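You operate a simulated robot arm through the tools that you are given. There is no shell and no other tool.

You run a simulated robot arm. Do the job below in one go: nothing can be reset, and whatever is moved stays where it is left.

Task
Switch the cabinet on, then drives on, home the machine and load the ring program from the program card.
Fine: pull the stop button out before the drives.
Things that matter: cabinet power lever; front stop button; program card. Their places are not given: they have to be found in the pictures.

The check looks at the end state, three seconds after you hand in, the way a careful person would. Anything else that was tipped, shoved, dropped, spilled or broken makes it a failure.

Robot
A 7-joint arm with a three-finger gripper, fixed in place. Base frame: the origin is at the foot of the arm, x ahead of it, y to its left, z up. Units: m, rad, N and s.
Its first joint turns from -2.897 to 2.897 rad. Payload 2.69 kg.
Tool frame: the origin (TCP) lies between the finger pads and is the grasp point; the fingertips stand 0.03 m ahead of it; z points along the fingers, y is the line along which they close. Largest opening 0.128 m; the body of the gripper starts 0.117 m behind the TCP.
Orientation is told as [roll, pitch, yaw] about the base's x, y, z axes, in that order, counted from this pose: with the fingers straight down and closing along the base's y, the tool's x points along the base's -x, its y along +y and its z along -z.

Tools
- The arm moves only by the tool servo_tool. Its argument "increments" is text: rows parted by semicolons, each of 7 numbers parted by spaces: the shift along the tool's x, y, z in m, then the turn, a rotation vector about the tool's x, y, z in rad, then the opening in per cent of the stroke, from 0 (shut) to 100 (fully open). In form: dx dy dz wx wy wz grip; .... A call has 1 to 20 rows; each row is the pose to reach, as a shift and turn from the pose commanded when the call began, along the tool's axes at that moment. A row lasts 0.2 s, in which the tool goes at most 0.05 m and 0.15 rad; a call with a longer step from one row to the next is refused whole, and so is a gripper value outside its range. Where a pose cannot be reached the arm comes as near as it can. A force on the tool above 40 N (or 10 N above the force at the start of the call, whichever is more), or a blocked arm, ends the call early, and 0.2 s more pass. The fingers move at their own pace and stop on an object; they squeeze with about 37 N. The grip force told is the motor's: it shows also when the fingers shut on nothing. Time passes only in rows, and 0.2 s behind the last, so rows that repeat a pose let the fingers close. It gives the time, the measured TCP pose, the force on the tool (base axes), the opening and the grip force at its end, in the units of the frame above (readings bear some noise), with the torque about the TCP (base axes, N m) and any sound that the robot's microphone picked up, and new pictures: "show" is both (left out), scene, wrist or none.
- Cameras (640 x 400 px; columns grow to the right, rows downward): "scene" is fixed at [0.2269, 0.4934, 1.7965]; the picture's right is [-0.38, -0.92, 0.00], its down [-0.82, 0.34, -0.46] and it looks along [0.43, -0.18, -0.89] (base axes); focal length 214 px, centre (320, 200). "wrist" rides on the gripper at [0.058, 0.054, -0.131] in the tool frame; the picture's right is [-0.68, 0.74, 0.00], its down [-0.62, -0.57, -0.55] and it looks along [-0.40, -0.37, 0.84] (tool axes); focal length 234 px, centre (320, 200).
- raise_lower(by): slides the trunk up (or, below 0, down) by that many m; the arm rides with it, the base frame stays. It gives what a move gives, with no picture.
- pixel_to_xyz(camera, pixels): for up to 12 pixels [column, row] of the newest picture of that camera ("zoom" is the newest enlarged one), the place [x, y, z] in the base frame of the surface seen there, good to about 0.002 m, but the place of the scene camera against the robot may be out by one fixed shift of up to 0.012 m in any direction. The clock stands still meanwhile.
- zoom(camera, box): a new picture of the part [left, top, right, bottom] of that camera's present view, enlarged. The clock stands still meanwhile.
- close_job(): hands the job in; it is judged then, once.

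Unless the task says otherwise, let go and move clear before handing in.

The tools are called after "Request:" as name(argument=value, ...) on one line, values as JSON. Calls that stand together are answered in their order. servo_tool: Moves the arm, as the interface text tells. Its arguments: {"type":"object","properties":{"increments":{"type":"string"},"show":{"type":"string","enum":["both","scene","wrist","none"]}},"required":["increments"]} The other tools are called the same way: raise_lower (by) slides the trunk up or down; pixel_to_xyz (camera, pixels) gives the place of the surface under pixels of a picture; zoom (camera, box) takes an enlarged picture of a part of a camera's view; close_job () hands the job in.

At the start:

```text
time_s: 0.0
tcp_pos: [0.5717, 0.3214, 1.4466]
tool_rot: [-0.002, -0.001, 0.0]
ft_force: [-0.4, -0.5, 0.2]
torque: [0.01, 0.01, 0.01]
grip_width: 0.1278
grip_force: 0.1
trunk travel left (down, up): [-0.15, 0.2]
```

scene: 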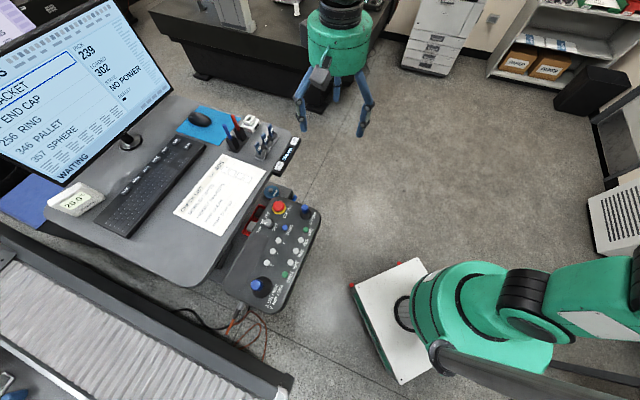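
wrist: 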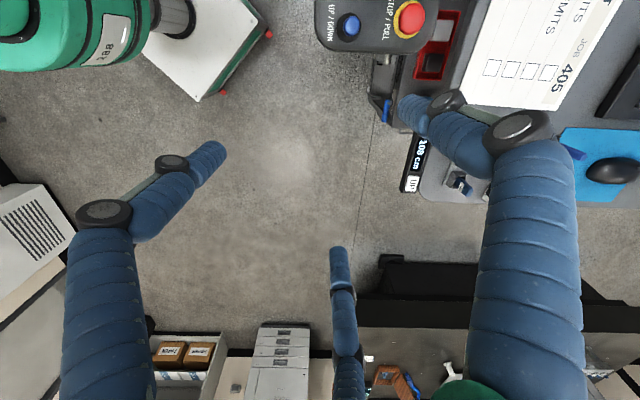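

The scene picture shows a control pendant near pixel (275,250) with a red stop button at (279,208), a monitor reading "NO POWER / WAITING", and a card sheet at (220,195). I'll zoom in on these to read them before moving.

Request:
zoom(camera="scene", box=[220, 180, 330, 320])

Request:
zoom(camera="scene", box=[0, 0, 180, 190])

Request:
zoom(camera="scene", box=[160, 90, 320, 240])

Request:
zoom(camera="wrist", box=[310, 0, 640, 210])

```text
2.86 times, centred on (275, 250) of scene
```

zoom: 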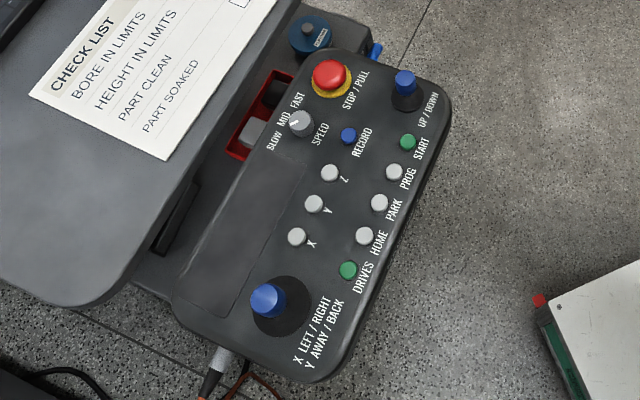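

```text
2.11 times, centred on (90, 95) of scene
```

zoom: 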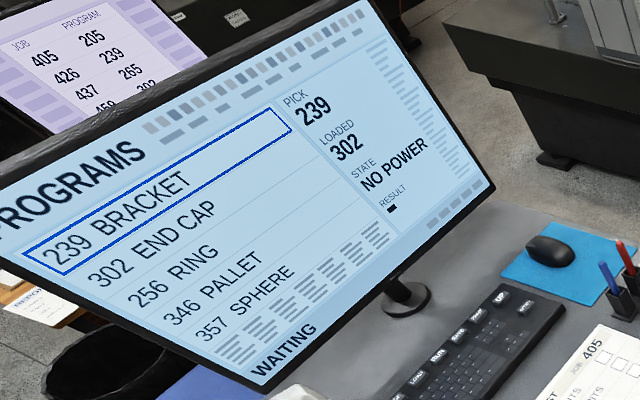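

```text
2.67 times, centred on (240, 165) of scene
```

zoom: 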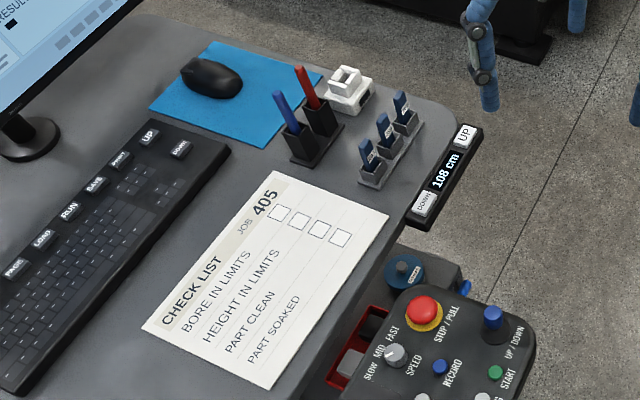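

```text
1.90 times, centred on (475, 105) of wrist
```

zoom: 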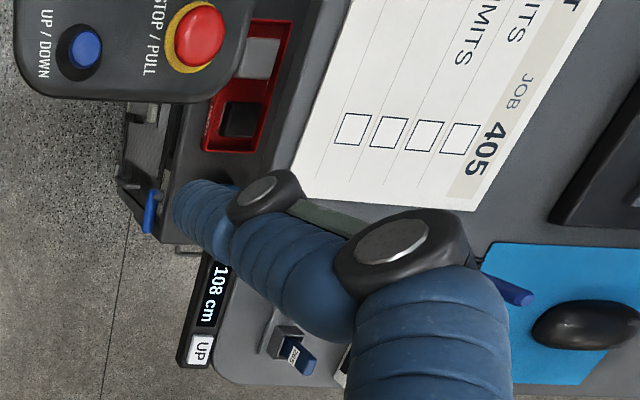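

The monitor lists "256 RING", state NO POWER, loaded 302; a second sheet at the top left (20,20) maps JOB to PROGRAM, and the keyboard has large labelled keys. I'll zoom in further on these, and look for the lever.

Request:
zoom(camera="scene", box=[0, 0, 80, 50])

Request:
zoom(camera="scene", box=[90, 120, 220, 240])

Request:
zoom(camera="scene", box=[225, 100, 305, 150])

Request:
zoom(camera="scene", box=[240, 175, 320, 225])

Request:
zoom(camera="scene", box=[0, 160, 160, 260])

Request:
zoom(camera="scene", box=[0, 230, 300, 400])

Request:
zoom(camera="scene", box=[380, 0, 640, 160])

Request:
zoom(camera="scene", box=[140, 0, 400, 120])

```text
8.00 times, centred on (40, 25) of scene
```

zoom: 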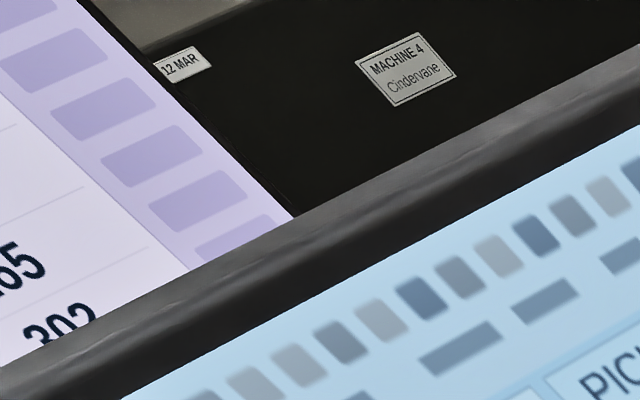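

```text
3.33 times, centred on (155, 180) of scene
```

zoom: 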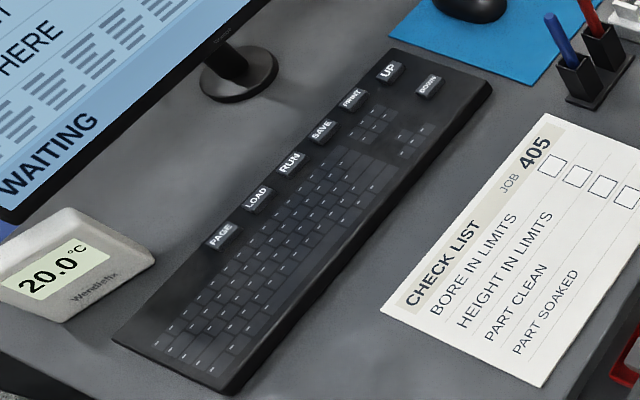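

```text
8.00 times, centred on (265, 125) of scene
```

zoom: 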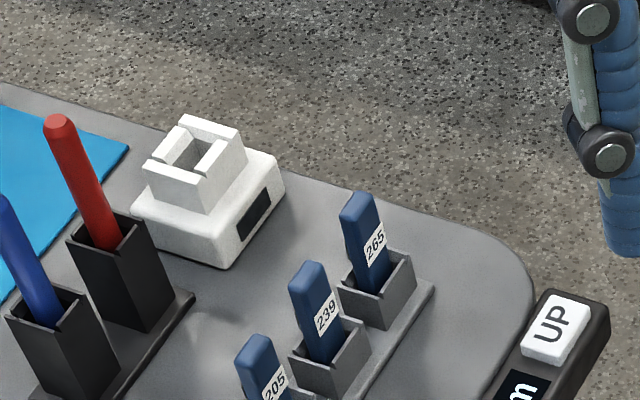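

```text
8.00 times, centred on (280, 200) of scene
```

zoom: 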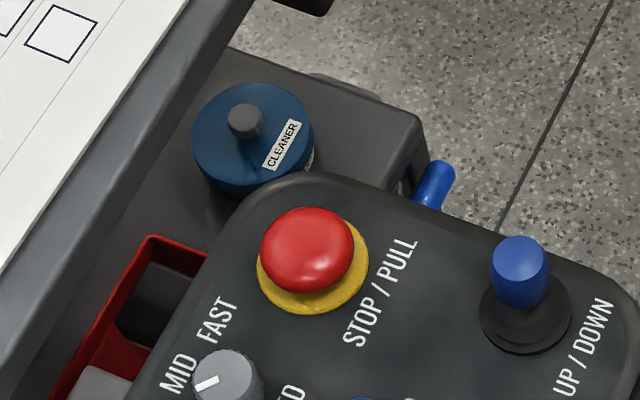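

```text
4.00 times, centred on (80, 210) of scene
```

zoom: 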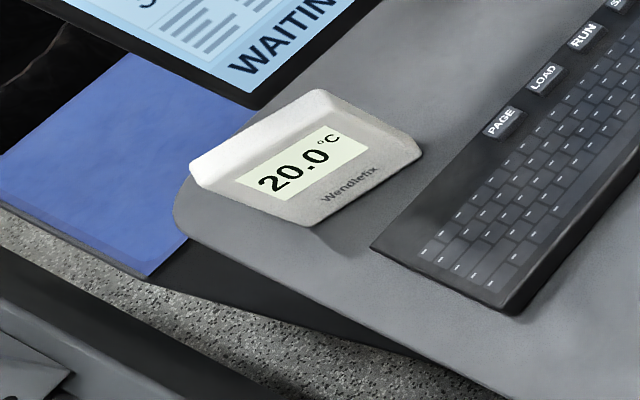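

```text
2.13 times, centred on (150, 315) of scene
```

zoom: 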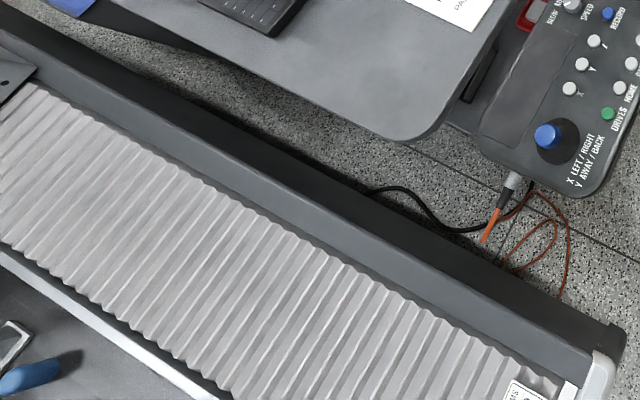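

```text
2.46 times, centred on (510, 80) of scene
```

zoom: 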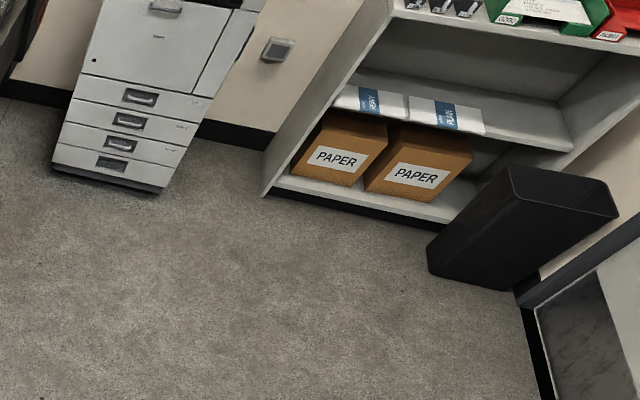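

```text
2.46 times, centred on (270, 60) of scene
```

zoom: 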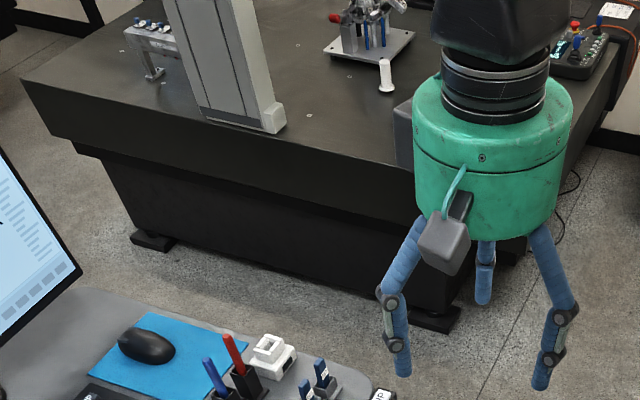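

The cards 205/239/265 stand in a holder near (272,140), with a white reader at (249,122), and the sheet top left maps jobs to programs. I'll get the base-frame places of the main parts next.

Request:
pixel_to_xyz(camera="scene", pixels=[[279, 207], [304, 211], [262, 287], [280, 275], [283, 262], [292, 200], [270, 225], [249, 122], [258, 148], [266, 138], [273, 128], [220, 195]])

Request:
pixel_to_xyz(camera="scene", pixels=[[157, 190], [166, 180], [175, 170], [185, 161], [195, 150], [206, 141], [219, 145], [20, 20], [100, 80], [272, 193], [254, 222], [60, 200]])

Request:
zoom(camera="scene", box=[350, 0, 400, 30])

Request:
zoom(camera="wrist", box=[360, 40, 480, 200])

Request:
zoom(camera="wrist", box=[350, 240, 640, 400])

```text
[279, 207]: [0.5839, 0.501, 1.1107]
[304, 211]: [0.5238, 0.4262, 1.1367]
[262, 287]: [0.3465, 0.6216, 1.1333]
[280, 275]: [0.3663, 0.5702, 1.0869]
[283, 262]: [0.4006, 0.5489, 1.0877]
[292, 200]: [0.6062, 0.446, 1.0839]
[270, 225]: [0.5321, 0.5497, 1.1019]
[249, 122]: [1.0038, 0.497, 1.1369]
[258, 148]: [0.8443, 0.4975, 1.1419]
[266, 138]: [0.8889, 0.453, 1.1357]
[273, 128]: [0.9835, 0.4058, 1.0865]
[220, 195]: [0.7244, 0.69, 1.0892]
```

```text
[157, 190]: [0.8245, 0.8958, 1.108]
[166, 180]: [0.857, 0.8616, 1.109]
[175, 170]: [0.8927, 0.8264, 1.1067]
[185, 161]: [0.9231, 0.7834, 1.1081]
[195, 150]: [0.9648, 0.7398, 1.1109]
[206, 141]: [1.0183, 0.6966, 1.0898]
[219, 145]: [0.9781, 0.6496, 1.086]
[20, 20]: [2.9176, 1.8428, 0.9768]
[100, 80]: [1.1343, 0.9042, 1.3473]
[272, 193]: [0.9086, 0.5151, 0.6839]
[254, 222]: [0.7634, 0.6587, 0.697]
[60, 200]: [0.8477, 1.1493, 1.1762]
```

```text
12.80 times, centred on (375, 15) of scene
```

zoom: 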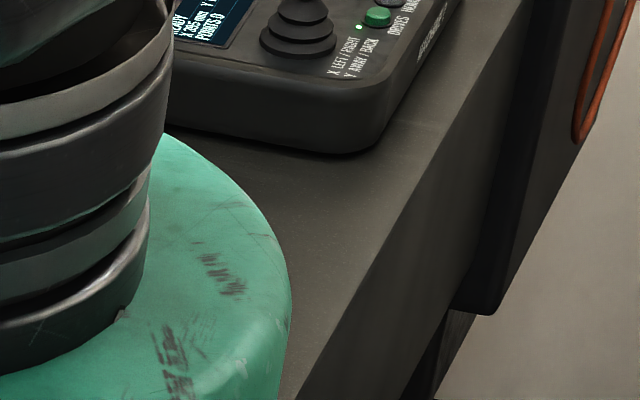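

```text
2.50 times, centred on (420, 120) of wrist
```

zoom: 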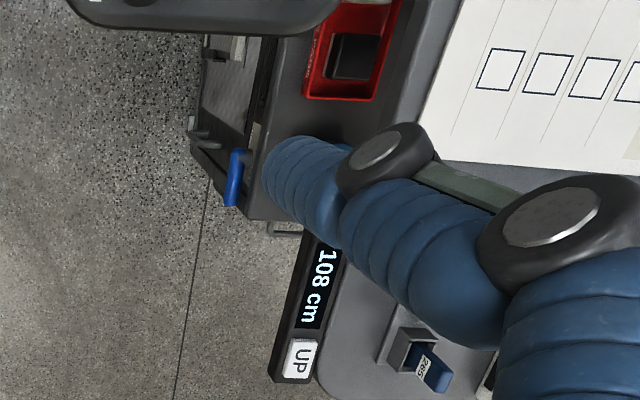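

```text
2.21 times, centred on (495, 320) of wrist
```

zoom: 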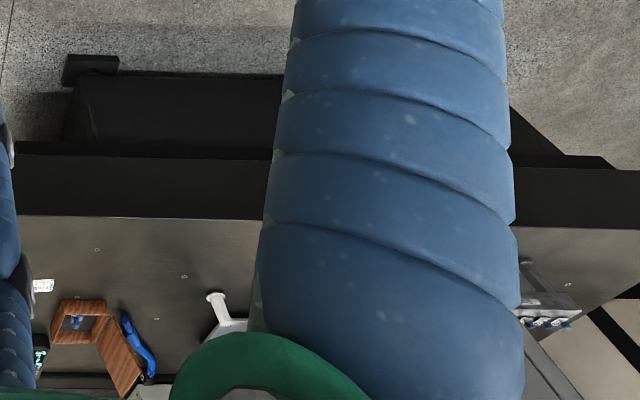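

The blue lever shows at the cabinet edge around scene (295,197) and wrist (388,108), and something lies behind the monitor at about scene (13,87). I'll zoom on those.

Request:
zoom(camera="scene", box=[0, 60, 64, 100])

Request:
zoom(camera="scene", box=[0, 0, 64, 40])

Request:
zoom(camera="scene", box=[270, 180, 310, 205])

Request:
zoom(camera="scene", box=[230, 150, 310, 200])

Request:
zoom(camera="scene", box=[120, 0, 280, 100])

Request:
pixel_to_xyz(camera="scene", pixels=[[294, 198], [295, 196], [285, 190], [262, 200], [13, 87], [281, 170], [287, 150], [292, 141], [258, 138], [300, 230], [320, 210], [250, 300]])

Request:
pixel_to_xyz(camera="wrist", pixels=[[388, 108], [383, 90], [375, 100], [435, 45], [437, 65], [408, 15], [347, 28], [540, 340], [415, 150], [412, 185], [450, 185], [380, 40]])

```text
10.00 times, centred on (32, 80) of scene
```

zoom: 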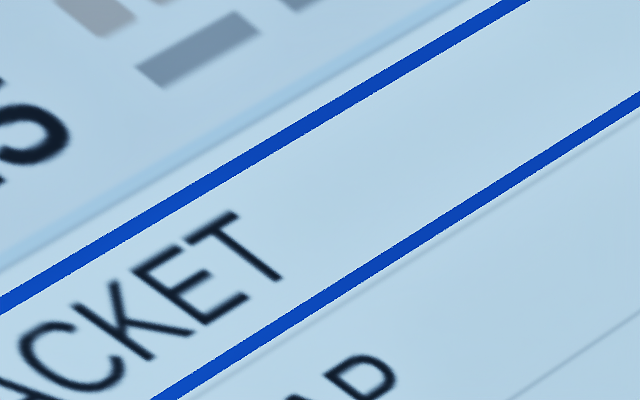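

```text
10.00 times, centred on (32, 20) of scene
```

zoom: 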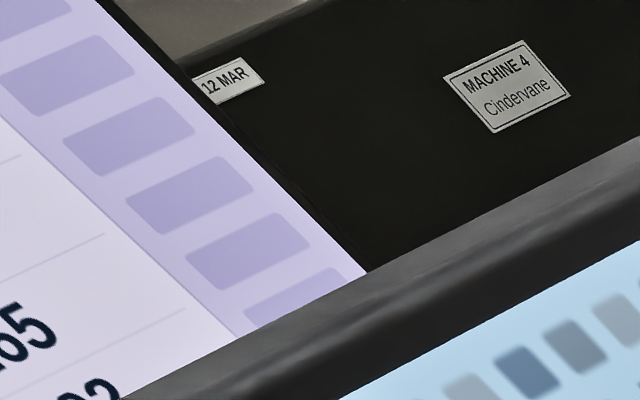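

```text
16.00 times, centred on (290, 192) of scene
```

zoom: 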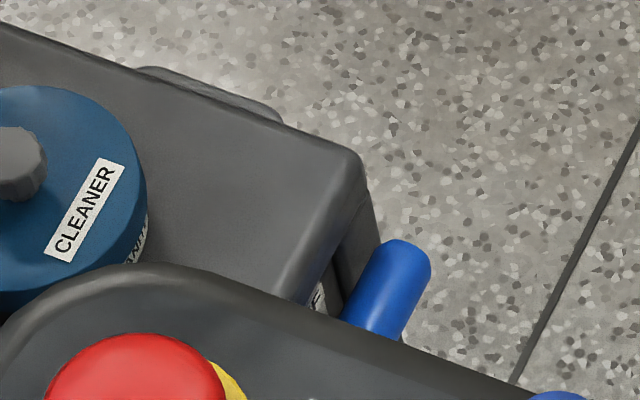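

```text
8.00 times, centred on (270, 175) of scene
```

zoom: 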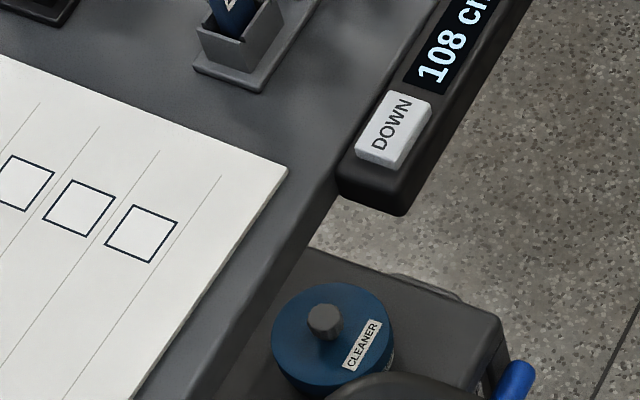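

```text
4.00 times, centred on (200, 50) of scene
```

zoom: 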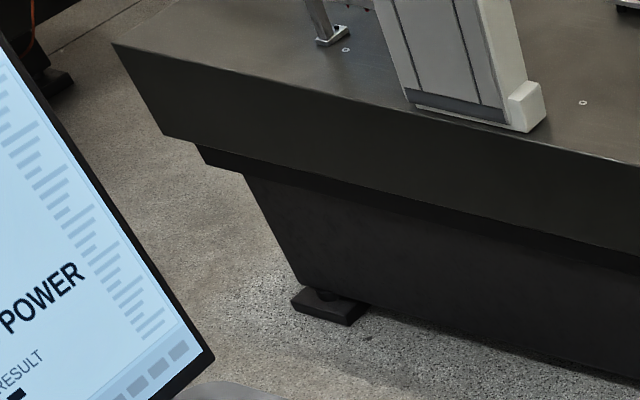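

```text
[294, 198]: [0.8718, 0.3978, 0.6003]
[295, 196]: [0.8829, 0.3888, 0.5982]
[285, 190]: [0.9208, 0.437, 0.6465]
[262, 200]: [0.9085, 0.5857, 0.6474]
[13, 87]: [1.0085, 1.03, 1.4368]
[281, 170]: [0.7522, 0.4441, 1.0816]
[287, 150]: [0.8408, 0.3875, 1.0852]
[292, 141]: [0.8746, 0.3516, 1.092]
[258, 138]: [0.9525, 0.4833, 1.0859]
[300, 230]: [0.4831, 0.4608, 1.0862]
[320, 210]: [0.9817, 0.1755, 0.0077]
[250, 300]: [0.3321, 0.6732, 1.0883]
```

```text
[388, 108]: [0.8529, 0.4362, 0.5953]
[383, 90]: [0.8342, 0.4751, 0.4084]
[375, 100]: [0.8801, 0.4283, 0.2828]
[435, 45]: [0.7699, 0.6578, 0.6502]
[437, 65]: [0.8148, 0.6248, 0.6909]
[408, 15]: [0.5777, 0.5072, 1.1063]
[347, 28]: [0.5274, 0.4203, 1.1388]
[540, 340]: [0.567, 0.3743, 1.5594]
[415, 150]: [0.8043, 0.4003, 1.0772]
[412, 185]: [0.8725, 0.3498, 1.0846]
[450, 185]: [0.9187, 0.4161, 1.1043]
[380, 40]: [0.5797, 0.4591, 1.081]
```

The lever is on the front face of the cabinet at about (0.86,0.42,0.60), the desk is turned about 45° to the base, and pendant buttons lie around (0.4–0.58, 0.43–0.62, 1.09). I'll turn the tool about the vertical so the wrist camera looks upright toward the desk.

Request:
servo_tool(increments="0 0 0 0 0 -0.15 100; 0 0 0 0 0 -0.3 100; 0 0 0 0 0 -0.45 100; 0 0 0 0 0 -0.6 100; 0 0 0 0 0 -0.75 100; 0 0 0 0 0 -0.9 100; 0 0 0 0 0 -1.05 100; 0 0 0 0 0 -1.2 100; 0 0 0 0 0 -1.35 100; 0 0 0 0 0 -1.5 100", show="both")

```text
time_s: 2.2
tcp_pos: [0.5718, 0.322, 1.4454]
tool_rot: [-0.001, 0.0, 1.502]
ft_force: [0.8, 0.1, -0.3]
torque: [0.0, 0.0, 0.0]
grip_width: 0.1278
grip_force: 0.1
trunk travel left (down, up): [-0.15, 0.2]
```

scene: 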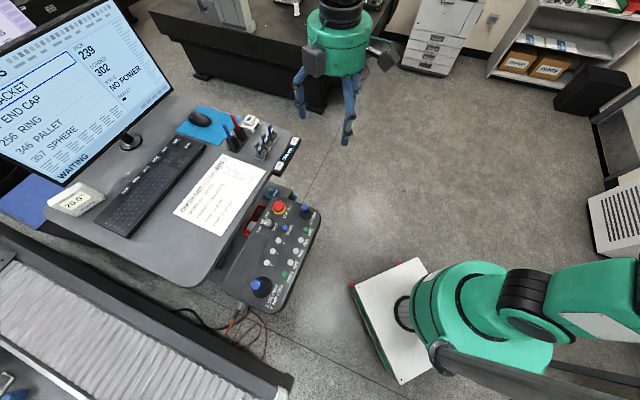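
wrist: 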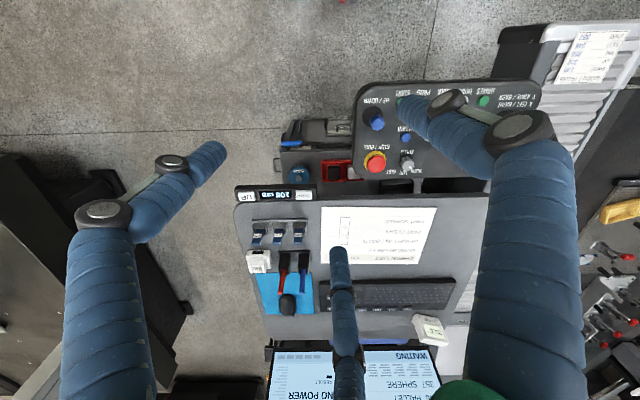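

The wrist view is now upside-down but shows the pendant (440,130), the card holder (278,232), reader (258,262), and a sheet on the bellows cover at (590,55). I'll zoom on these.

Request:
zoom(camera="wrist", box=[540, 20, 640, 100])

Request:
zoom(camera="wrist", box=[240, 100, 360, 200])

Request:
zoom(camera="wrist", box=[350, 70, 550, 200])

Request:
zoom(camera="wrist", box=[230, 180, 330, 320])

Request:
zoom(camera="wrist", box=[540, 160, 640, 400])

```text
5.00 times, centred on (590, 60) of wrist
```

zoom: 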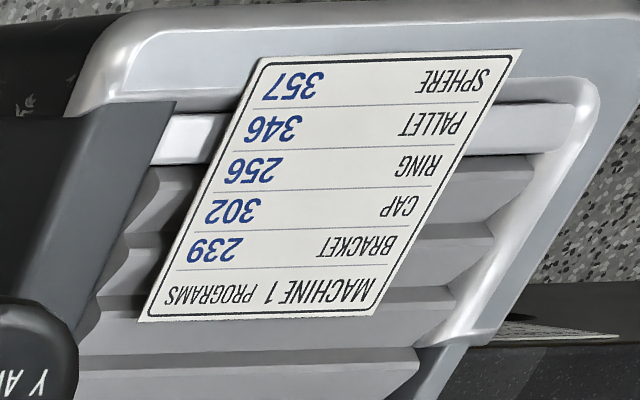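

```text
4.00 times, centred on (300, 150) of wrist
```

zoom: 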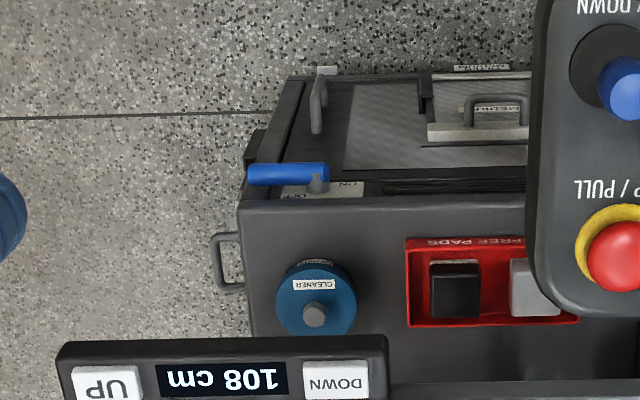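

```text
3.08 times, centred on (450, 135) of wrist
```

zoom: 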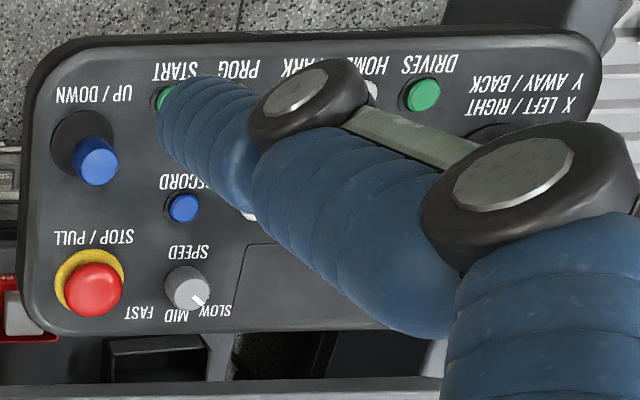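

```text
2.86 times, centred on (280, 250) of wrist
```

zoom: 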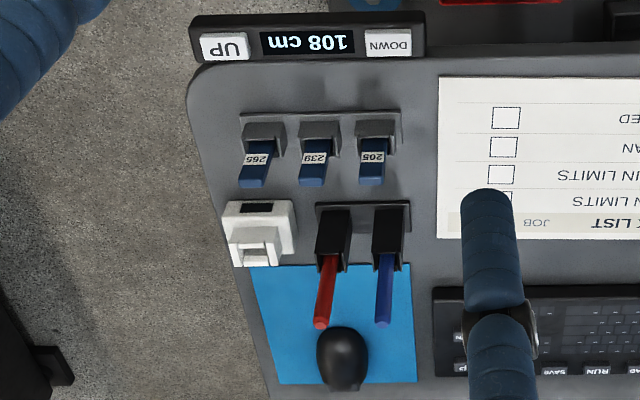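

```text
1.67 times, centred on (590, 280) of wrist
```

zoom: 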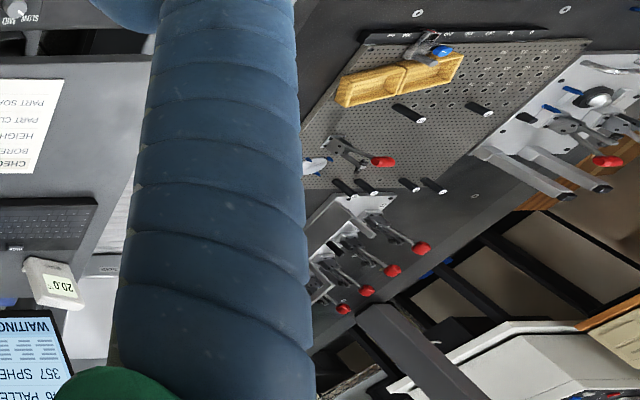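

The card on the bellows cover reads "MACHINE 1 PROGRAMS … RING 256", so 256 is the ring program. The blue lever at wrist zoom (285,175) lies horizontal with an ON/OFF label behind it; before moving down to it I'll check the arm geometry and pendant positions.

Request:
pixel_to_xyz(camera="scene", pixels=[[405, 312], [440, 290], [480, 270], [525, 290], [520, 350], [600, 280], [630, 230], [340, 10], [335, 50], [393, 372], [350, 285], [405, 262]])

Request:
pixel_to_xyz(camera="wrist", pixels=[[309, 143], [318, 145], [322, 147], [306, 147], [290, 143], [296, 150], [280, 148], [330, 130], [283, 152], [360, 130], [378, 161], [377, 122]])

Request:
zoom(camera="wrist", box=[275, 105, 365, 165])

```text
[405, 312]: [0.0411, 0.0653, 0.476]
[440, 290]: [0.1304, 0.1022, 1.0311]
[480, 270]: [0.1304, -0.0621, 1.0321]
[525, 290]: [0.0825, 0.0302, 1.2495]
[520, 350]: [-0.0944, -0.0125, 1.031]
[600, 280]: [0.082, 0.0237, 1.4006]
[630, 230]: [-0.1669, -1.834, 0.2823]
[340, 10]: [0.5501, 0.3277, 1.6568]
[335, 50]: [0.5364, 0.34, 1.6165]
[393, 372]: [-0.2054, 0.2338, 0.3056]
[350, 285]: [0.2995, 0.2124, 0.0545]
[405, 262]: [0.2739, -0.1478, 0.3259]
```

```text
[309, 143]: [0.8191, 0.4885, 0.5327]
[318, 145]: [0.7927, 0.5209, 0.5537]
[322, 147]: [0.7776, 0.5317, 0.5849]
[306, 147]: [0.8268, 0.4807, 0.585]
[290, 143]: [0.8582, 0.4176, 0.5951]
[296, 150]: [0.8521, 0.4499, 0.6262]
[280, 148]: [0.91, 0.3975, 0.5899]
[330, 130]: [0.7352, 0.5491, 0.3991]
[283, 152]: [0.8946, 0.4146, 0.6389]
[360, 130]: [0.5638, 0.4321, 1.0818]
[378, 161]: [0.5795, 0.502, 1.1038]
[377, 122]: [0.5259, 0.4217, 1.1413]
```

```text
6.67 times, centred on (320, 135) of wrist
```

zoom: 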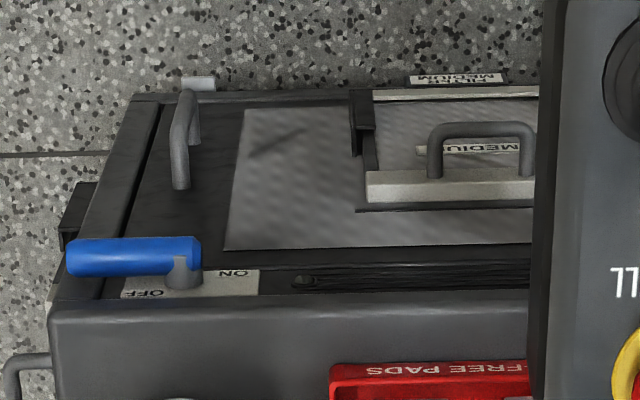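

The lever's pivot is near wrist (299,145) with its handle pointing to the real right, toward "OFF", and "ON" is printed to the left. I'll move clear of the pendant to its right side and go down for a front view.

Request:
servo_tool(increments="0.042 -0.015 0 0 0 0 100; 0.084 -0.03 0 0 0 0 100; 0.126 -0.045 0 0 0 0 100; 0.168 -0.06 0 0 0 0 100; 0.168 -0.06 0.05 0 0 0 100; 0.168 -0.06 0.1 0 0 0 100; 0.168 -0.06 0.15 0 0 0 100; 0.168 -0.06 0.2 0 0 0 100; 0.168 -0.06 0.25 0 0 0 100; 0.168 -0.06 0.3 0 0 0 100; 0.168 -0.06 0.35 0 0 0 100; 0.168 -0.06 0.4 0 0 0 100; 0.168 -0.06 0.45 0 0 0 100; 0.168 -0.06 0.5 0 0 0 100", show="both")

```text
time_s: 5.2
tcp_pos: [0.6203, 0.1509, 0.9469]
tool_rot: [-0.002, 0.0, 1.498]
ft_force: [0.4, 0.6, 0.6]
torque: [-0.02, 0.02, -0.02]
grip_width: 0.1281
grip_force: 0.1
trunk travel left (down, up): [-0.15, 0.2]
```

scene: 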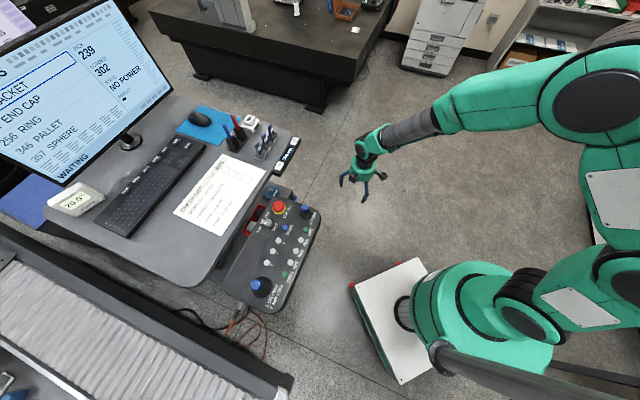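
wrist: 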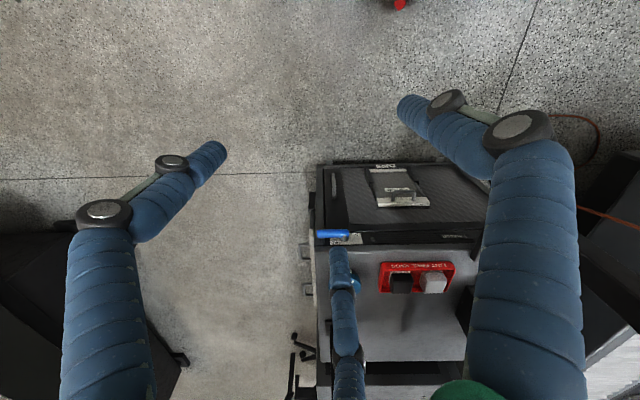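

The cabinet is now at wrist (400,210), with the lever at (333,234). I'll go lower and tilt the tool forward about 30° for a front view of the lever plate.

Request:
servo_tool(increments="-0.015 -0.008 0.04 0.059 -0.063 0 100; -0.03 -0.016 0.08 0.118 -0.126 0 100; -0.045 -0.024 0.12 0.177 -0.19 0 100; -0.06 -0.032 0.16 0.236 -0.253 0 100; -0.075 -0.04 0.2 0.295 -0.316 0 100; -0.09 -0.05 0.22 0.354 -0.38 0 100", show="both")

```text
time_s: 6.6
tcp_pos: [0.6764, 0.2363, 0.7261]
tool_rot: [-0.375, -0.371, 1.571]
ft_force: [1.8, -0.7, 1.5]
torque: [-0.04, 0.03, -0.01]
grip_width: 0.1283
grip_force: 0.0
trunk travel left (down, up): [-0.15, 0.2]
```

scene: 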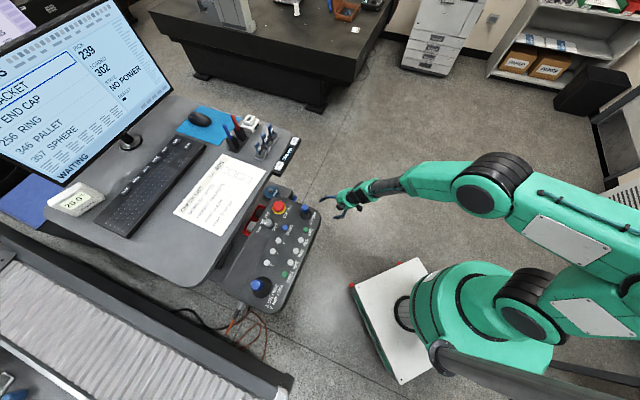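
wrist: 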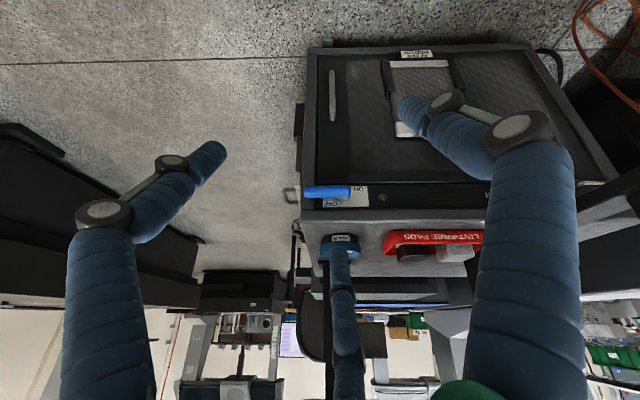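

Request:
zoom(camera="wrist", box=[290, 165, 400, 235])

Request:
pixel_to_xyz(camera="wrist", pixels=[[308, 192], [325, 191], [342, 191], [349, 193], [362, 190], [362, 204], [330, 203], [355, 210], [380, 195], [304, 212], [310, 120], [335, 90]])

```text
5.71 times, centred on (345, 200) of wrist
```

zoom: 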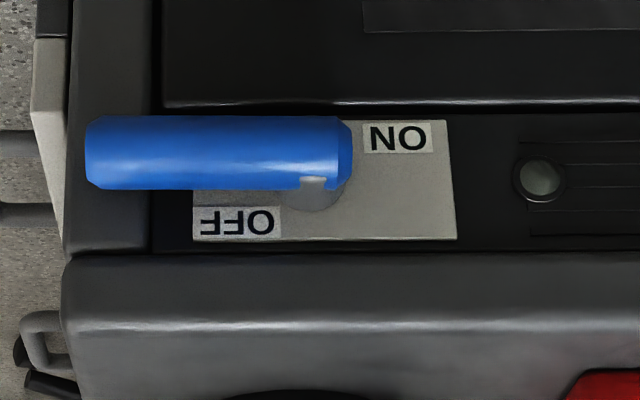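

```text
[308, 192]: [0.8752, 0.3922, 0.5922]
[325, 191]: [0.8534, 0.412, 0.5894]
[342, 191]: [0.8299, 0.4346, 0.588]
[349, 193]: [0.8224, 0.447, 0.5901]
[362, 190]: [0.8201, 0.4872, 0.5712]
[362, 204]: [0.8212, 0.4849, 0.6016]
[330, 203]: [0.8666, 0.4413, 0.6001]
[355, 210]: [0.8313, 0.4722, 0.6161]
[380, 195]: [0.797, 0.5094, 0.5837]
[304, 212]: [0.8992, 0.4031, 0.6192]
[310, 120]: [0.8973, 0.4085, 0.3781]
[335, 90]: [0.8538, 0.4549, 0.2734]
```

The plate now reads clearly: handle points right under "OFF" (upper right) and "ON" is lower left, so the lever should swing down/clockwise. I'll shut the fingers here and tilt further to about 60°, drawing back slightly, so I can push with the fingers' side.

Request:
servo_tool(increments="0 0 0 0 0 0 0; 0 0 0 0 0 0 0; 0 0 -0.03 0.085 -0.091 0 0; 0 0 -0.05 0.17 -0.182 0 0; 0 0 -0.07 0.255 -0.273 0 0; 0 0 -0.08 0.34 -0.365 0 0; 0 0 -0.08 0.36 -0.387 0 0", show="both")

```text
time_s: 8.2
tcp_pos: [0.7049, 0.2145, 0.8307]
tool_rot: [-0.555, -0.581, 1.664]
ft_force: [0.3, -0.3, -0.3]
torque: [-0.01, 0.02, 0.0]
grip_width: 0.0022
grip_force: 32.1
out of reach, approached as far as the arm can: row 3, 4, 5, 6, 7
trunk travel left (down, up): [-0.15, 0.2]
```

scene: 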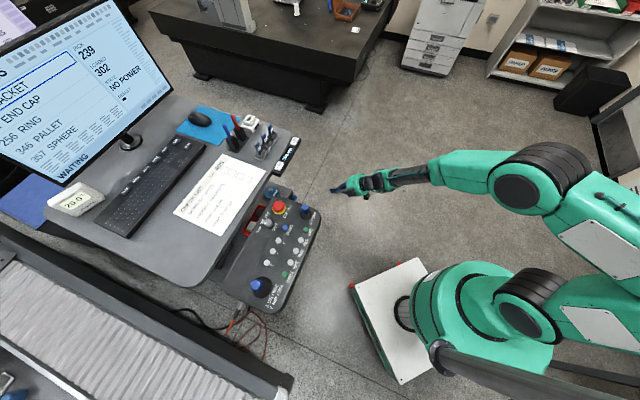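
wrist: 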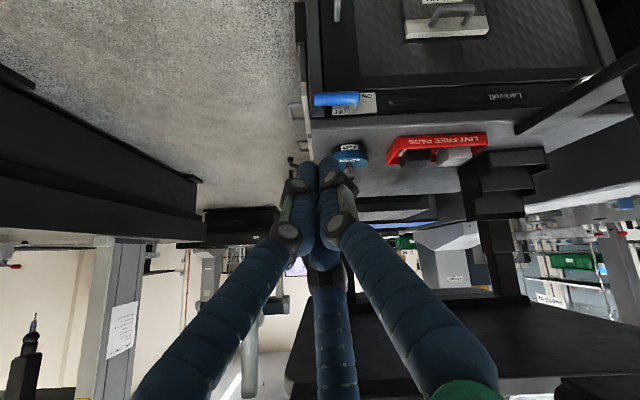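

The tilt is limited to about 45° here because the arm is high relative to the target. The lever shows at wrist (335,100); I'll lower the trunk 0.15 m so the forearm lies flatter.

Request:
raise_lower(by=-0.15)

```text
time_s: 9.9
tcp_pos: [0.7049, 0.2154, 0.6803]
tool_rot: [-0.552, -0.58, 1.664]
ft_force: [0.6, 0.7, 0.6]
torque: [0.02, 0.07, -0.03]
grip_width: 0.002
grip_force: 31.1
trunk travel left (down, up): [0.0, 0.35]
```

The trunk is down and the TCP is at (0.705,0.215,0.680). I'll tilt further to about 65° while moving toward a spot in front of and slightly above the lever handle.

Request:
servo_tool(increments="-0.021 -0.010 0.023 0.046 -0.052 -0.003 0; -0.042 -0.021 0.045 0.092 -0.105 -0.006 0; -0.063 -0.031 0.068 0.139 -0.157 -0.01 0; -0.084 -0.041 0.09 0.185 -0.21 -0.013 0; -0.105 -0.052 0.113 0.231 -0.262 -0.016 0", show="both")

```text
time_s: 11.2
tcp_pos: [0.844, 0.3422, 0.7106]
tool_rot: [-0.816, -0.771, 1.853]
ft_force: [-0.8, -0.8, 0.9]
torque: [-0.07, 0.05, -0.02]
grip_width: 0.0021
grip_force: 30.9
out of reach, approached as far as the arm can: row 1, 2, 3, 4, 5
trunk travel left (down, up): [0.0, 0.35]
```

scene: 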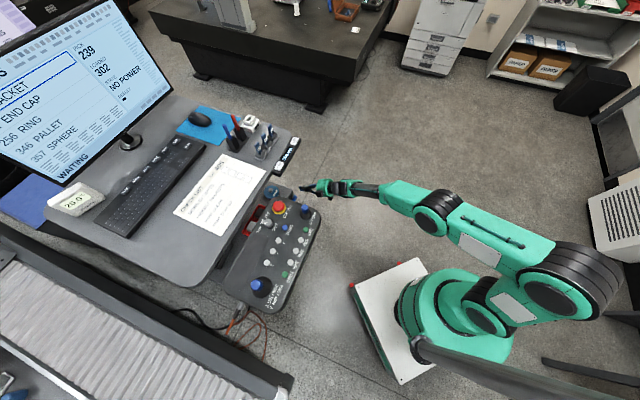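
wrist: 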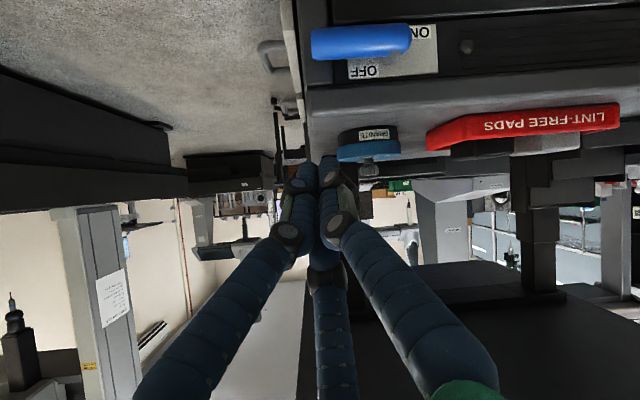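

The tool now tilts about 60° and the handle appears at wrist (360,42), with OFF/ON plate behind. I'll send a null row to check whether the commanded pose is in step with the measured one.

Request:
servo_tool(increments="0 0 0 0 0 0 0", show="none")

Request:
pixel_to_xyz(camera="wrist", pixels=[[320, 43], [360, 42], [400, 40], [410, 60], [425, 45], [370, 70], [437, 70], [345, 68], [318, 165], [330, 165], [360, 150], [500, 60]])

Request:
zoom(camera="wrist", box=[270, 0, 480, 200])

```text
time_s: 11.6
tcp_pos: [0.8453, 0.342, 0.7102]
tool_rot: [-0.815, -0.769, 1.851]
ft_force: [0.4, -0.7, 0.4]
torque: [0.0, 0.0, -0.02]
grip_width: 0.0023
grip_force: 32.0
trunk travel left (down, up): [0.0, 0.35]
```

```text
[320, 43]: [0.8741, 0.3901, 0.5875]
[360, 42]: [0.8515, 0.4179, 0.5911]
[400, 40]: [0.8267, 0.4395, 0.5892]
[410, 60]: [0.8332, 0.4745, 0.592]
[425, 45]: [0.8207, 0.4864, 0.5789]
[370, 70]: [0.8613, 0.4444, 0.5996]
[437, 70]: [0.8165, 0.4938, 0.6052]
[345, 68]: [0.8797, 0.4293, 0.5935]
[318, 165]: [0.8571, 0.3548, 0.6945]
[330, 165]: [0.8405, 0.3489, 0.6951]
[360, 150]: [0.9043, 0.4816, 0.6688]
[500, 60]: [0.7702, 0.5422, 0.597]
```

```text
2.00 times, centred on (375, 100) of wrist
```

zoom: 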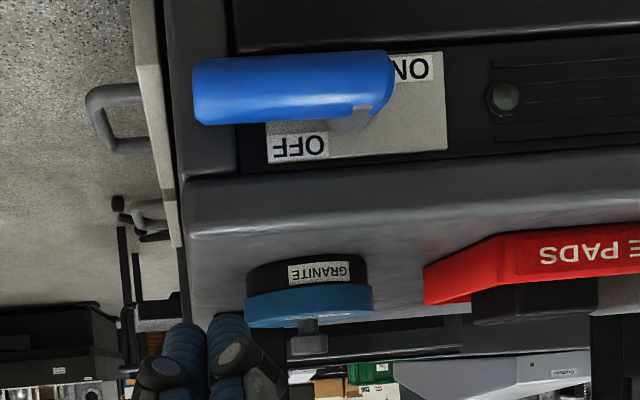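

The pose is in step now: TCP (0.845,0.342,0.710), handle axis about (h 0.915, z 0.584) with its free end to the right. I'll bring the shut fingertips just above the outer end of the handle, short of the cabinet face.

Request:
servo_tool(increments="0.001 0.009 0.017 0 0 0 0; 0.002 0.018 0.034 0 0 0 0; 0.003 0.027 0.051 0 0 0 0; 0.0042 0.0356 0.0681 0 0 0 0", show="both")

```text
time_s: 12.6
tcp_pos: [0.8579, 0.395, 0.6548]
tool_rot: [-0.81, -0.77, 1.848]
ft_force: [-0.9, 0.1, 0.9]
torque: [-0.05, 0.04, -0.01]
grip_width: 0.0022
grip_force: 31.2
trunk travel left (down, up): [0.0, 0.35]
```

scene: 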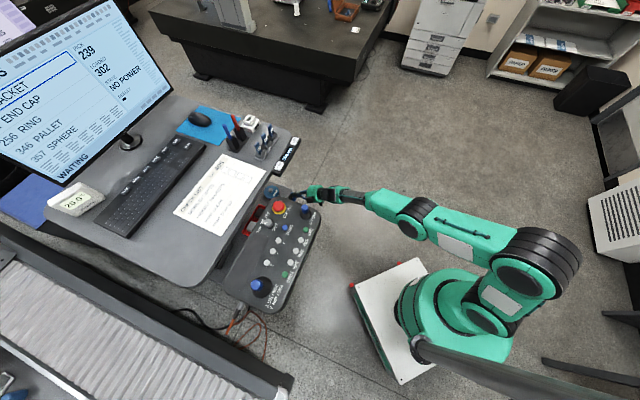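
wrist: 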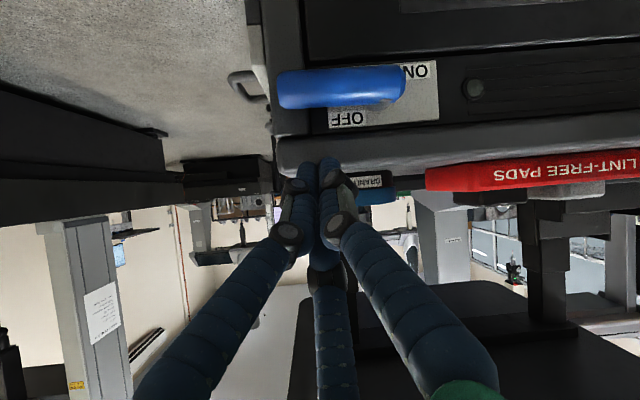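

The fingertips (320,160) now sit above the handle's outer end. I'll push straight down in small steps, watching the force and the lever.

Request:
servo_tool(increments="0.0139 0.0104 0.0098 0 0 0 0; 0.0251 0.0188 0.0177 0 0 0 0; 0.0341 0.0243 0.0235 0 0 0 0; 0.0438 0.0316 0.0304 0 0 0 0", show="both")

```text
time_s: 13.2
tcp_pos: [0.8607, 0.3959, 0.6231]
tool_rot: [-0.811, -0.775, 1.856]
ft_force: [-29.8, -19.9, 25.4]
torque: [0.67, -0.52, 0.32]
grip_width: 0.0019
grip_force: 31.4
out of reach, approached as far as the arm can: row 2, 3
trunk travel left (down, up): [0.0, 0.35]
stopped in row 3: the force on the tool passed its limit at 80 N (the readings are from after the stop); the commanded pose is now the measured one
```

scene: 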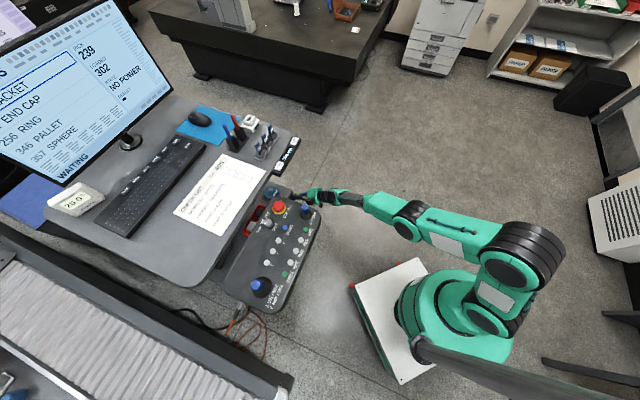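
wrist: 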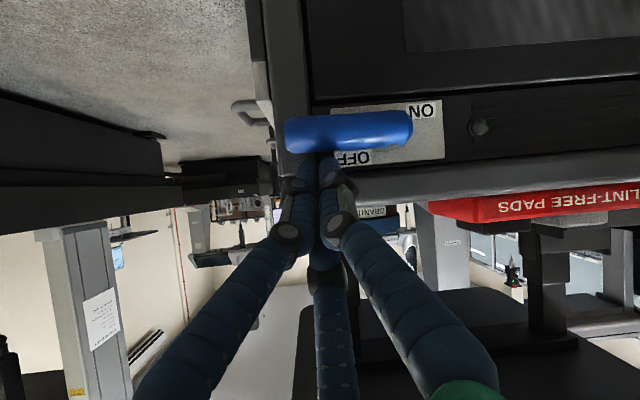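

The push stopped at (−30,−20,+25) N: the backward part shows the tip was also wedged on the cabinet face, and the handle (285–412,130) hasn't clearly turned. I'll back off and roll the tool 40° so a flat finger side faces down.

Request:
servo_tool(increments="-0.004 0 -0.025 0 0 0 0; -0.0079 -0.0005 -0.0493 0 0 0 0; -0.0079 -0.0005 -0.0493 0 0 0.14 0; -0.0079 -0.0005 -0.0493 0 0 0.28 0; -0.0079 -0.0005 -0.0493 0 0 0.42 0; -0.0079 -0.0005 -0.0493 0 0 0.56 0; -0.0079 -0.0005 -0.0493 0 0 0.7 0", show="both")

```text
time_s: 14.8
tcp_pos: [0.834, 0.3686, 0.6495]
tool_rot: [0.113, -1.052, 0.739]
ft_force: [0.0, 0.5, -0.7]
torque: [0.01, -0.01, -0.01]
grip_width: 0.0021
grip_force: 30.9
out of reach, approached as far as the arm can: row 1, 2
trunk travel left (down, up): [0.0, 0.35]
```

scene: 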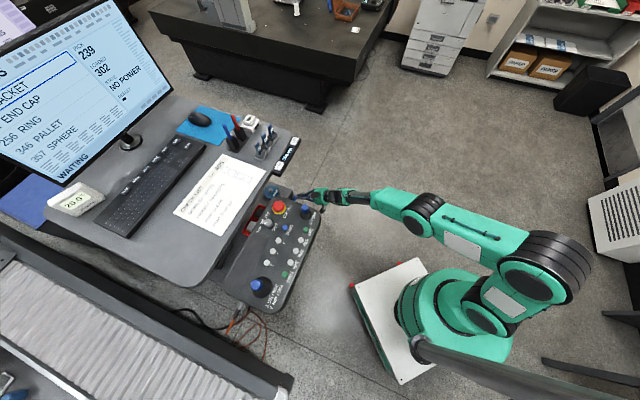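
wrist: 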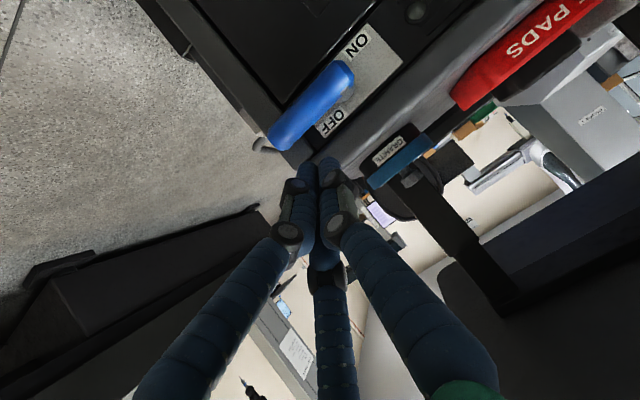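

The tool has rolled so its closing axis lies along the cabinet. The lever still lies parallel to the cabinet edge (268,140)–(350,75); I'll measure handle and face again from this closer view.

Request:
pixel_to_xyz(camera="wrist", pixels=[[280, 135], [310, 108], [340, 80], [320, 90], [300, 130], [330, 120], [357, 45], [375, 60], [300, 155], [318, 170], [347, 95], [262, 130]])

Request:
zoom(camera="wrist", box=[230, 20, 420, 200])

```text
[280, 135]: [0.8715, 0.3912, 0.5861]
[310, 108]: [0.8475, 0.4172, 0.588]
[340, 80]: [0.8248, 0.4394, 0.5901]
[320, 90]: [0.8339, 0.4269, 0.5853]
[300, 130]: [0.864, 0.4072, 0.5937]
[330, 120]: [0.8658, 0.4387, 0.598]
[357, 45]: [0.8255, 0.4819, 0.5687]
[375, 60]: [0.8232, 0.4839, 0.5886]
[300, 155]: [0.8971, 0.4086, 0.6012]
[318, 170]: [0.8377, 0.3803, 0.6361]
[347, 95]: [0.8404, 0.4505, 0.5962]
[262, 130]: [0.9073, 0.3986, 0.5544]
```

```text
2.22 times, centred on (325, 110) of wrist
```

zoom: 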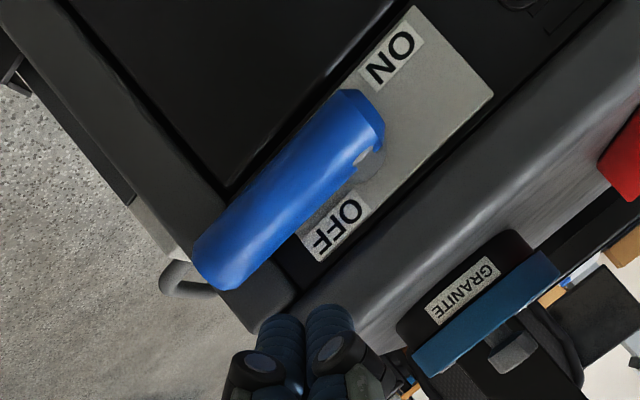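

Handle axis is at about h 0.911, z 0.585, radius 0.011, and the face is at h 0.931. I'll ease the tilt to about 53° and bring the tip just above the handle again before pressing.

Request:
servo_tool(increments="-0.002 0 0.005 0 0.065 0.006 0; -0.003 -0.001 0.016 0 0.129 0.013 0; -0.0054 -0.0012 0.0327 0.001 0.129 0.013 0; -0.0054 -0.0012 0.0327 0.001 0.129 0.013 0", show="wrist")

```text
time_s: 15.8
tcp_pos: [0.8533, 0.3895, 0.638]
tool_rot: [0.108, -0.918, 0.745]
ft_force: [-0.5, -0.2, 0.0]
torque: [-0.01, 0.01, 0.03]
grip_width: 0.002
grip_force: 31.2
trunk travel left (down, up): [0.0, 0.35]
```

wrist: 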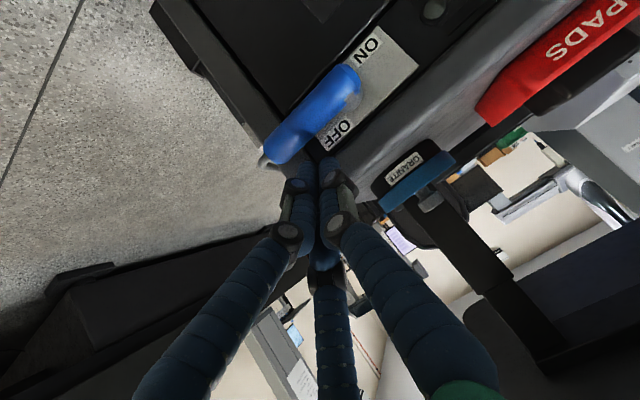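

The tip is at about (h 0.912, z 0.620) just over the handle. I'll press down again in small steps, with the tip a centimetre short of the face.

Request:
servo_tool(increments="0.004 -0.0015 0.0143 0 0 0 0; 0.012 -0.0021 0.0204 0 0 0 0; 0.0168 -0.0025 0.024 0 0 0 0; 0.0215 -0.0029 0.0276 0 0 0 0; 0.0262 -0.0033 0.0312 0 0 0 0; 0.031 -0.0037 0.0349 0 0 0 0", show="wrist")

```text
time_s: 16.6
tcp_pos: [0.8613, 0.3956, 0.6161]
tool_rot: [0.107, -0.926, 0.743]
ft_force: [-22.7, -17.1, 15.7]
torque: [0.12, -0.21, -0.02]
grip_width: 0.0022
grip_force: 31.5
trunk travel left (down, up): [0.0, 0.35]
stopped in row 3: the force on the tool passed its limit at 49 N (the readings are from after the stop); the commanded pose is now the measured one
```

wrist: 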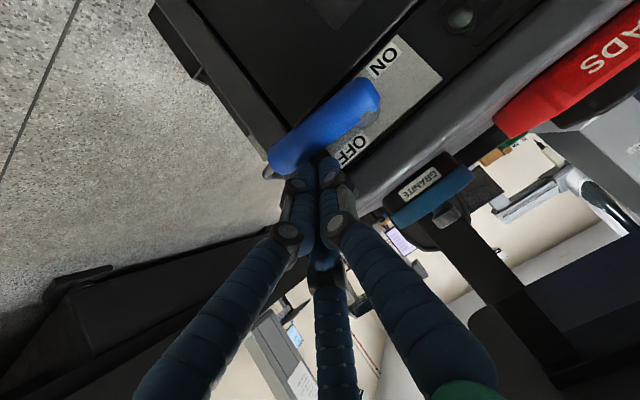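

The handle has started to turn (its outer end (270,160) is no longer parallel to the plate edge), though there's a backward force too. I'll zoom to see where the tip touches.

Request:
zoom(camera="wrist", box=[250, 60, 410, 220])

Request:
pixel_to_xyz(camera="wrist", pixels=[[280, 155], [300, 140], [330, 118], [365, 95], [350, 115], [310, 165], [325, 162], [335, 165], [318, 150], [330, 175], [315, 185], [375, 120]])

```text
2.50 times, centred on (330, 140) of wrist
```

zoom: 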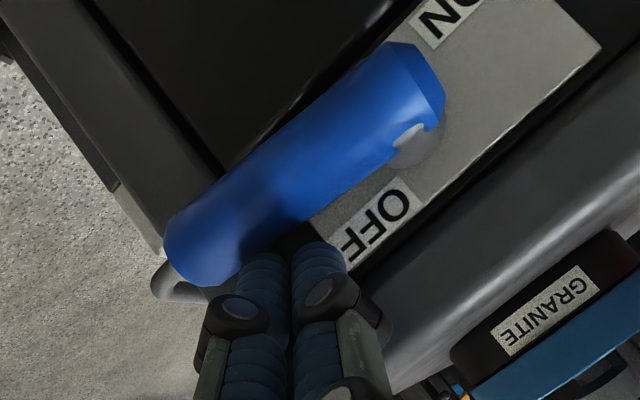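

```text
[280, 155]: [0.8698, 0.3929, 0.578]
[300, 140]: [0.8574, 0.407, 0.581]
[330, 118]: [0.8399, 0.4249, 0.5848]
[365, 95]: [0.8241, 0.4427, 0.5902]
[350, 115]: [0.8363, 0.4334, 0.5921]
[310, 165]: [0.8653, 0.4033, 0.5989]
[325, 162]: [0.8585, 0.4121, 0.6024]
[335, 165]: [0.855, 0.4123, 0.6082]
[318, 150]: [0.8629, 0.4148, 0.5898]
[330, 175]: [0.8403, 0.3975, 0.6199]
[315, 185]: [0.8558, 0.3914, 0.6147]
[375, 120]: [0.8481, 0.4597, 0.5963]
```

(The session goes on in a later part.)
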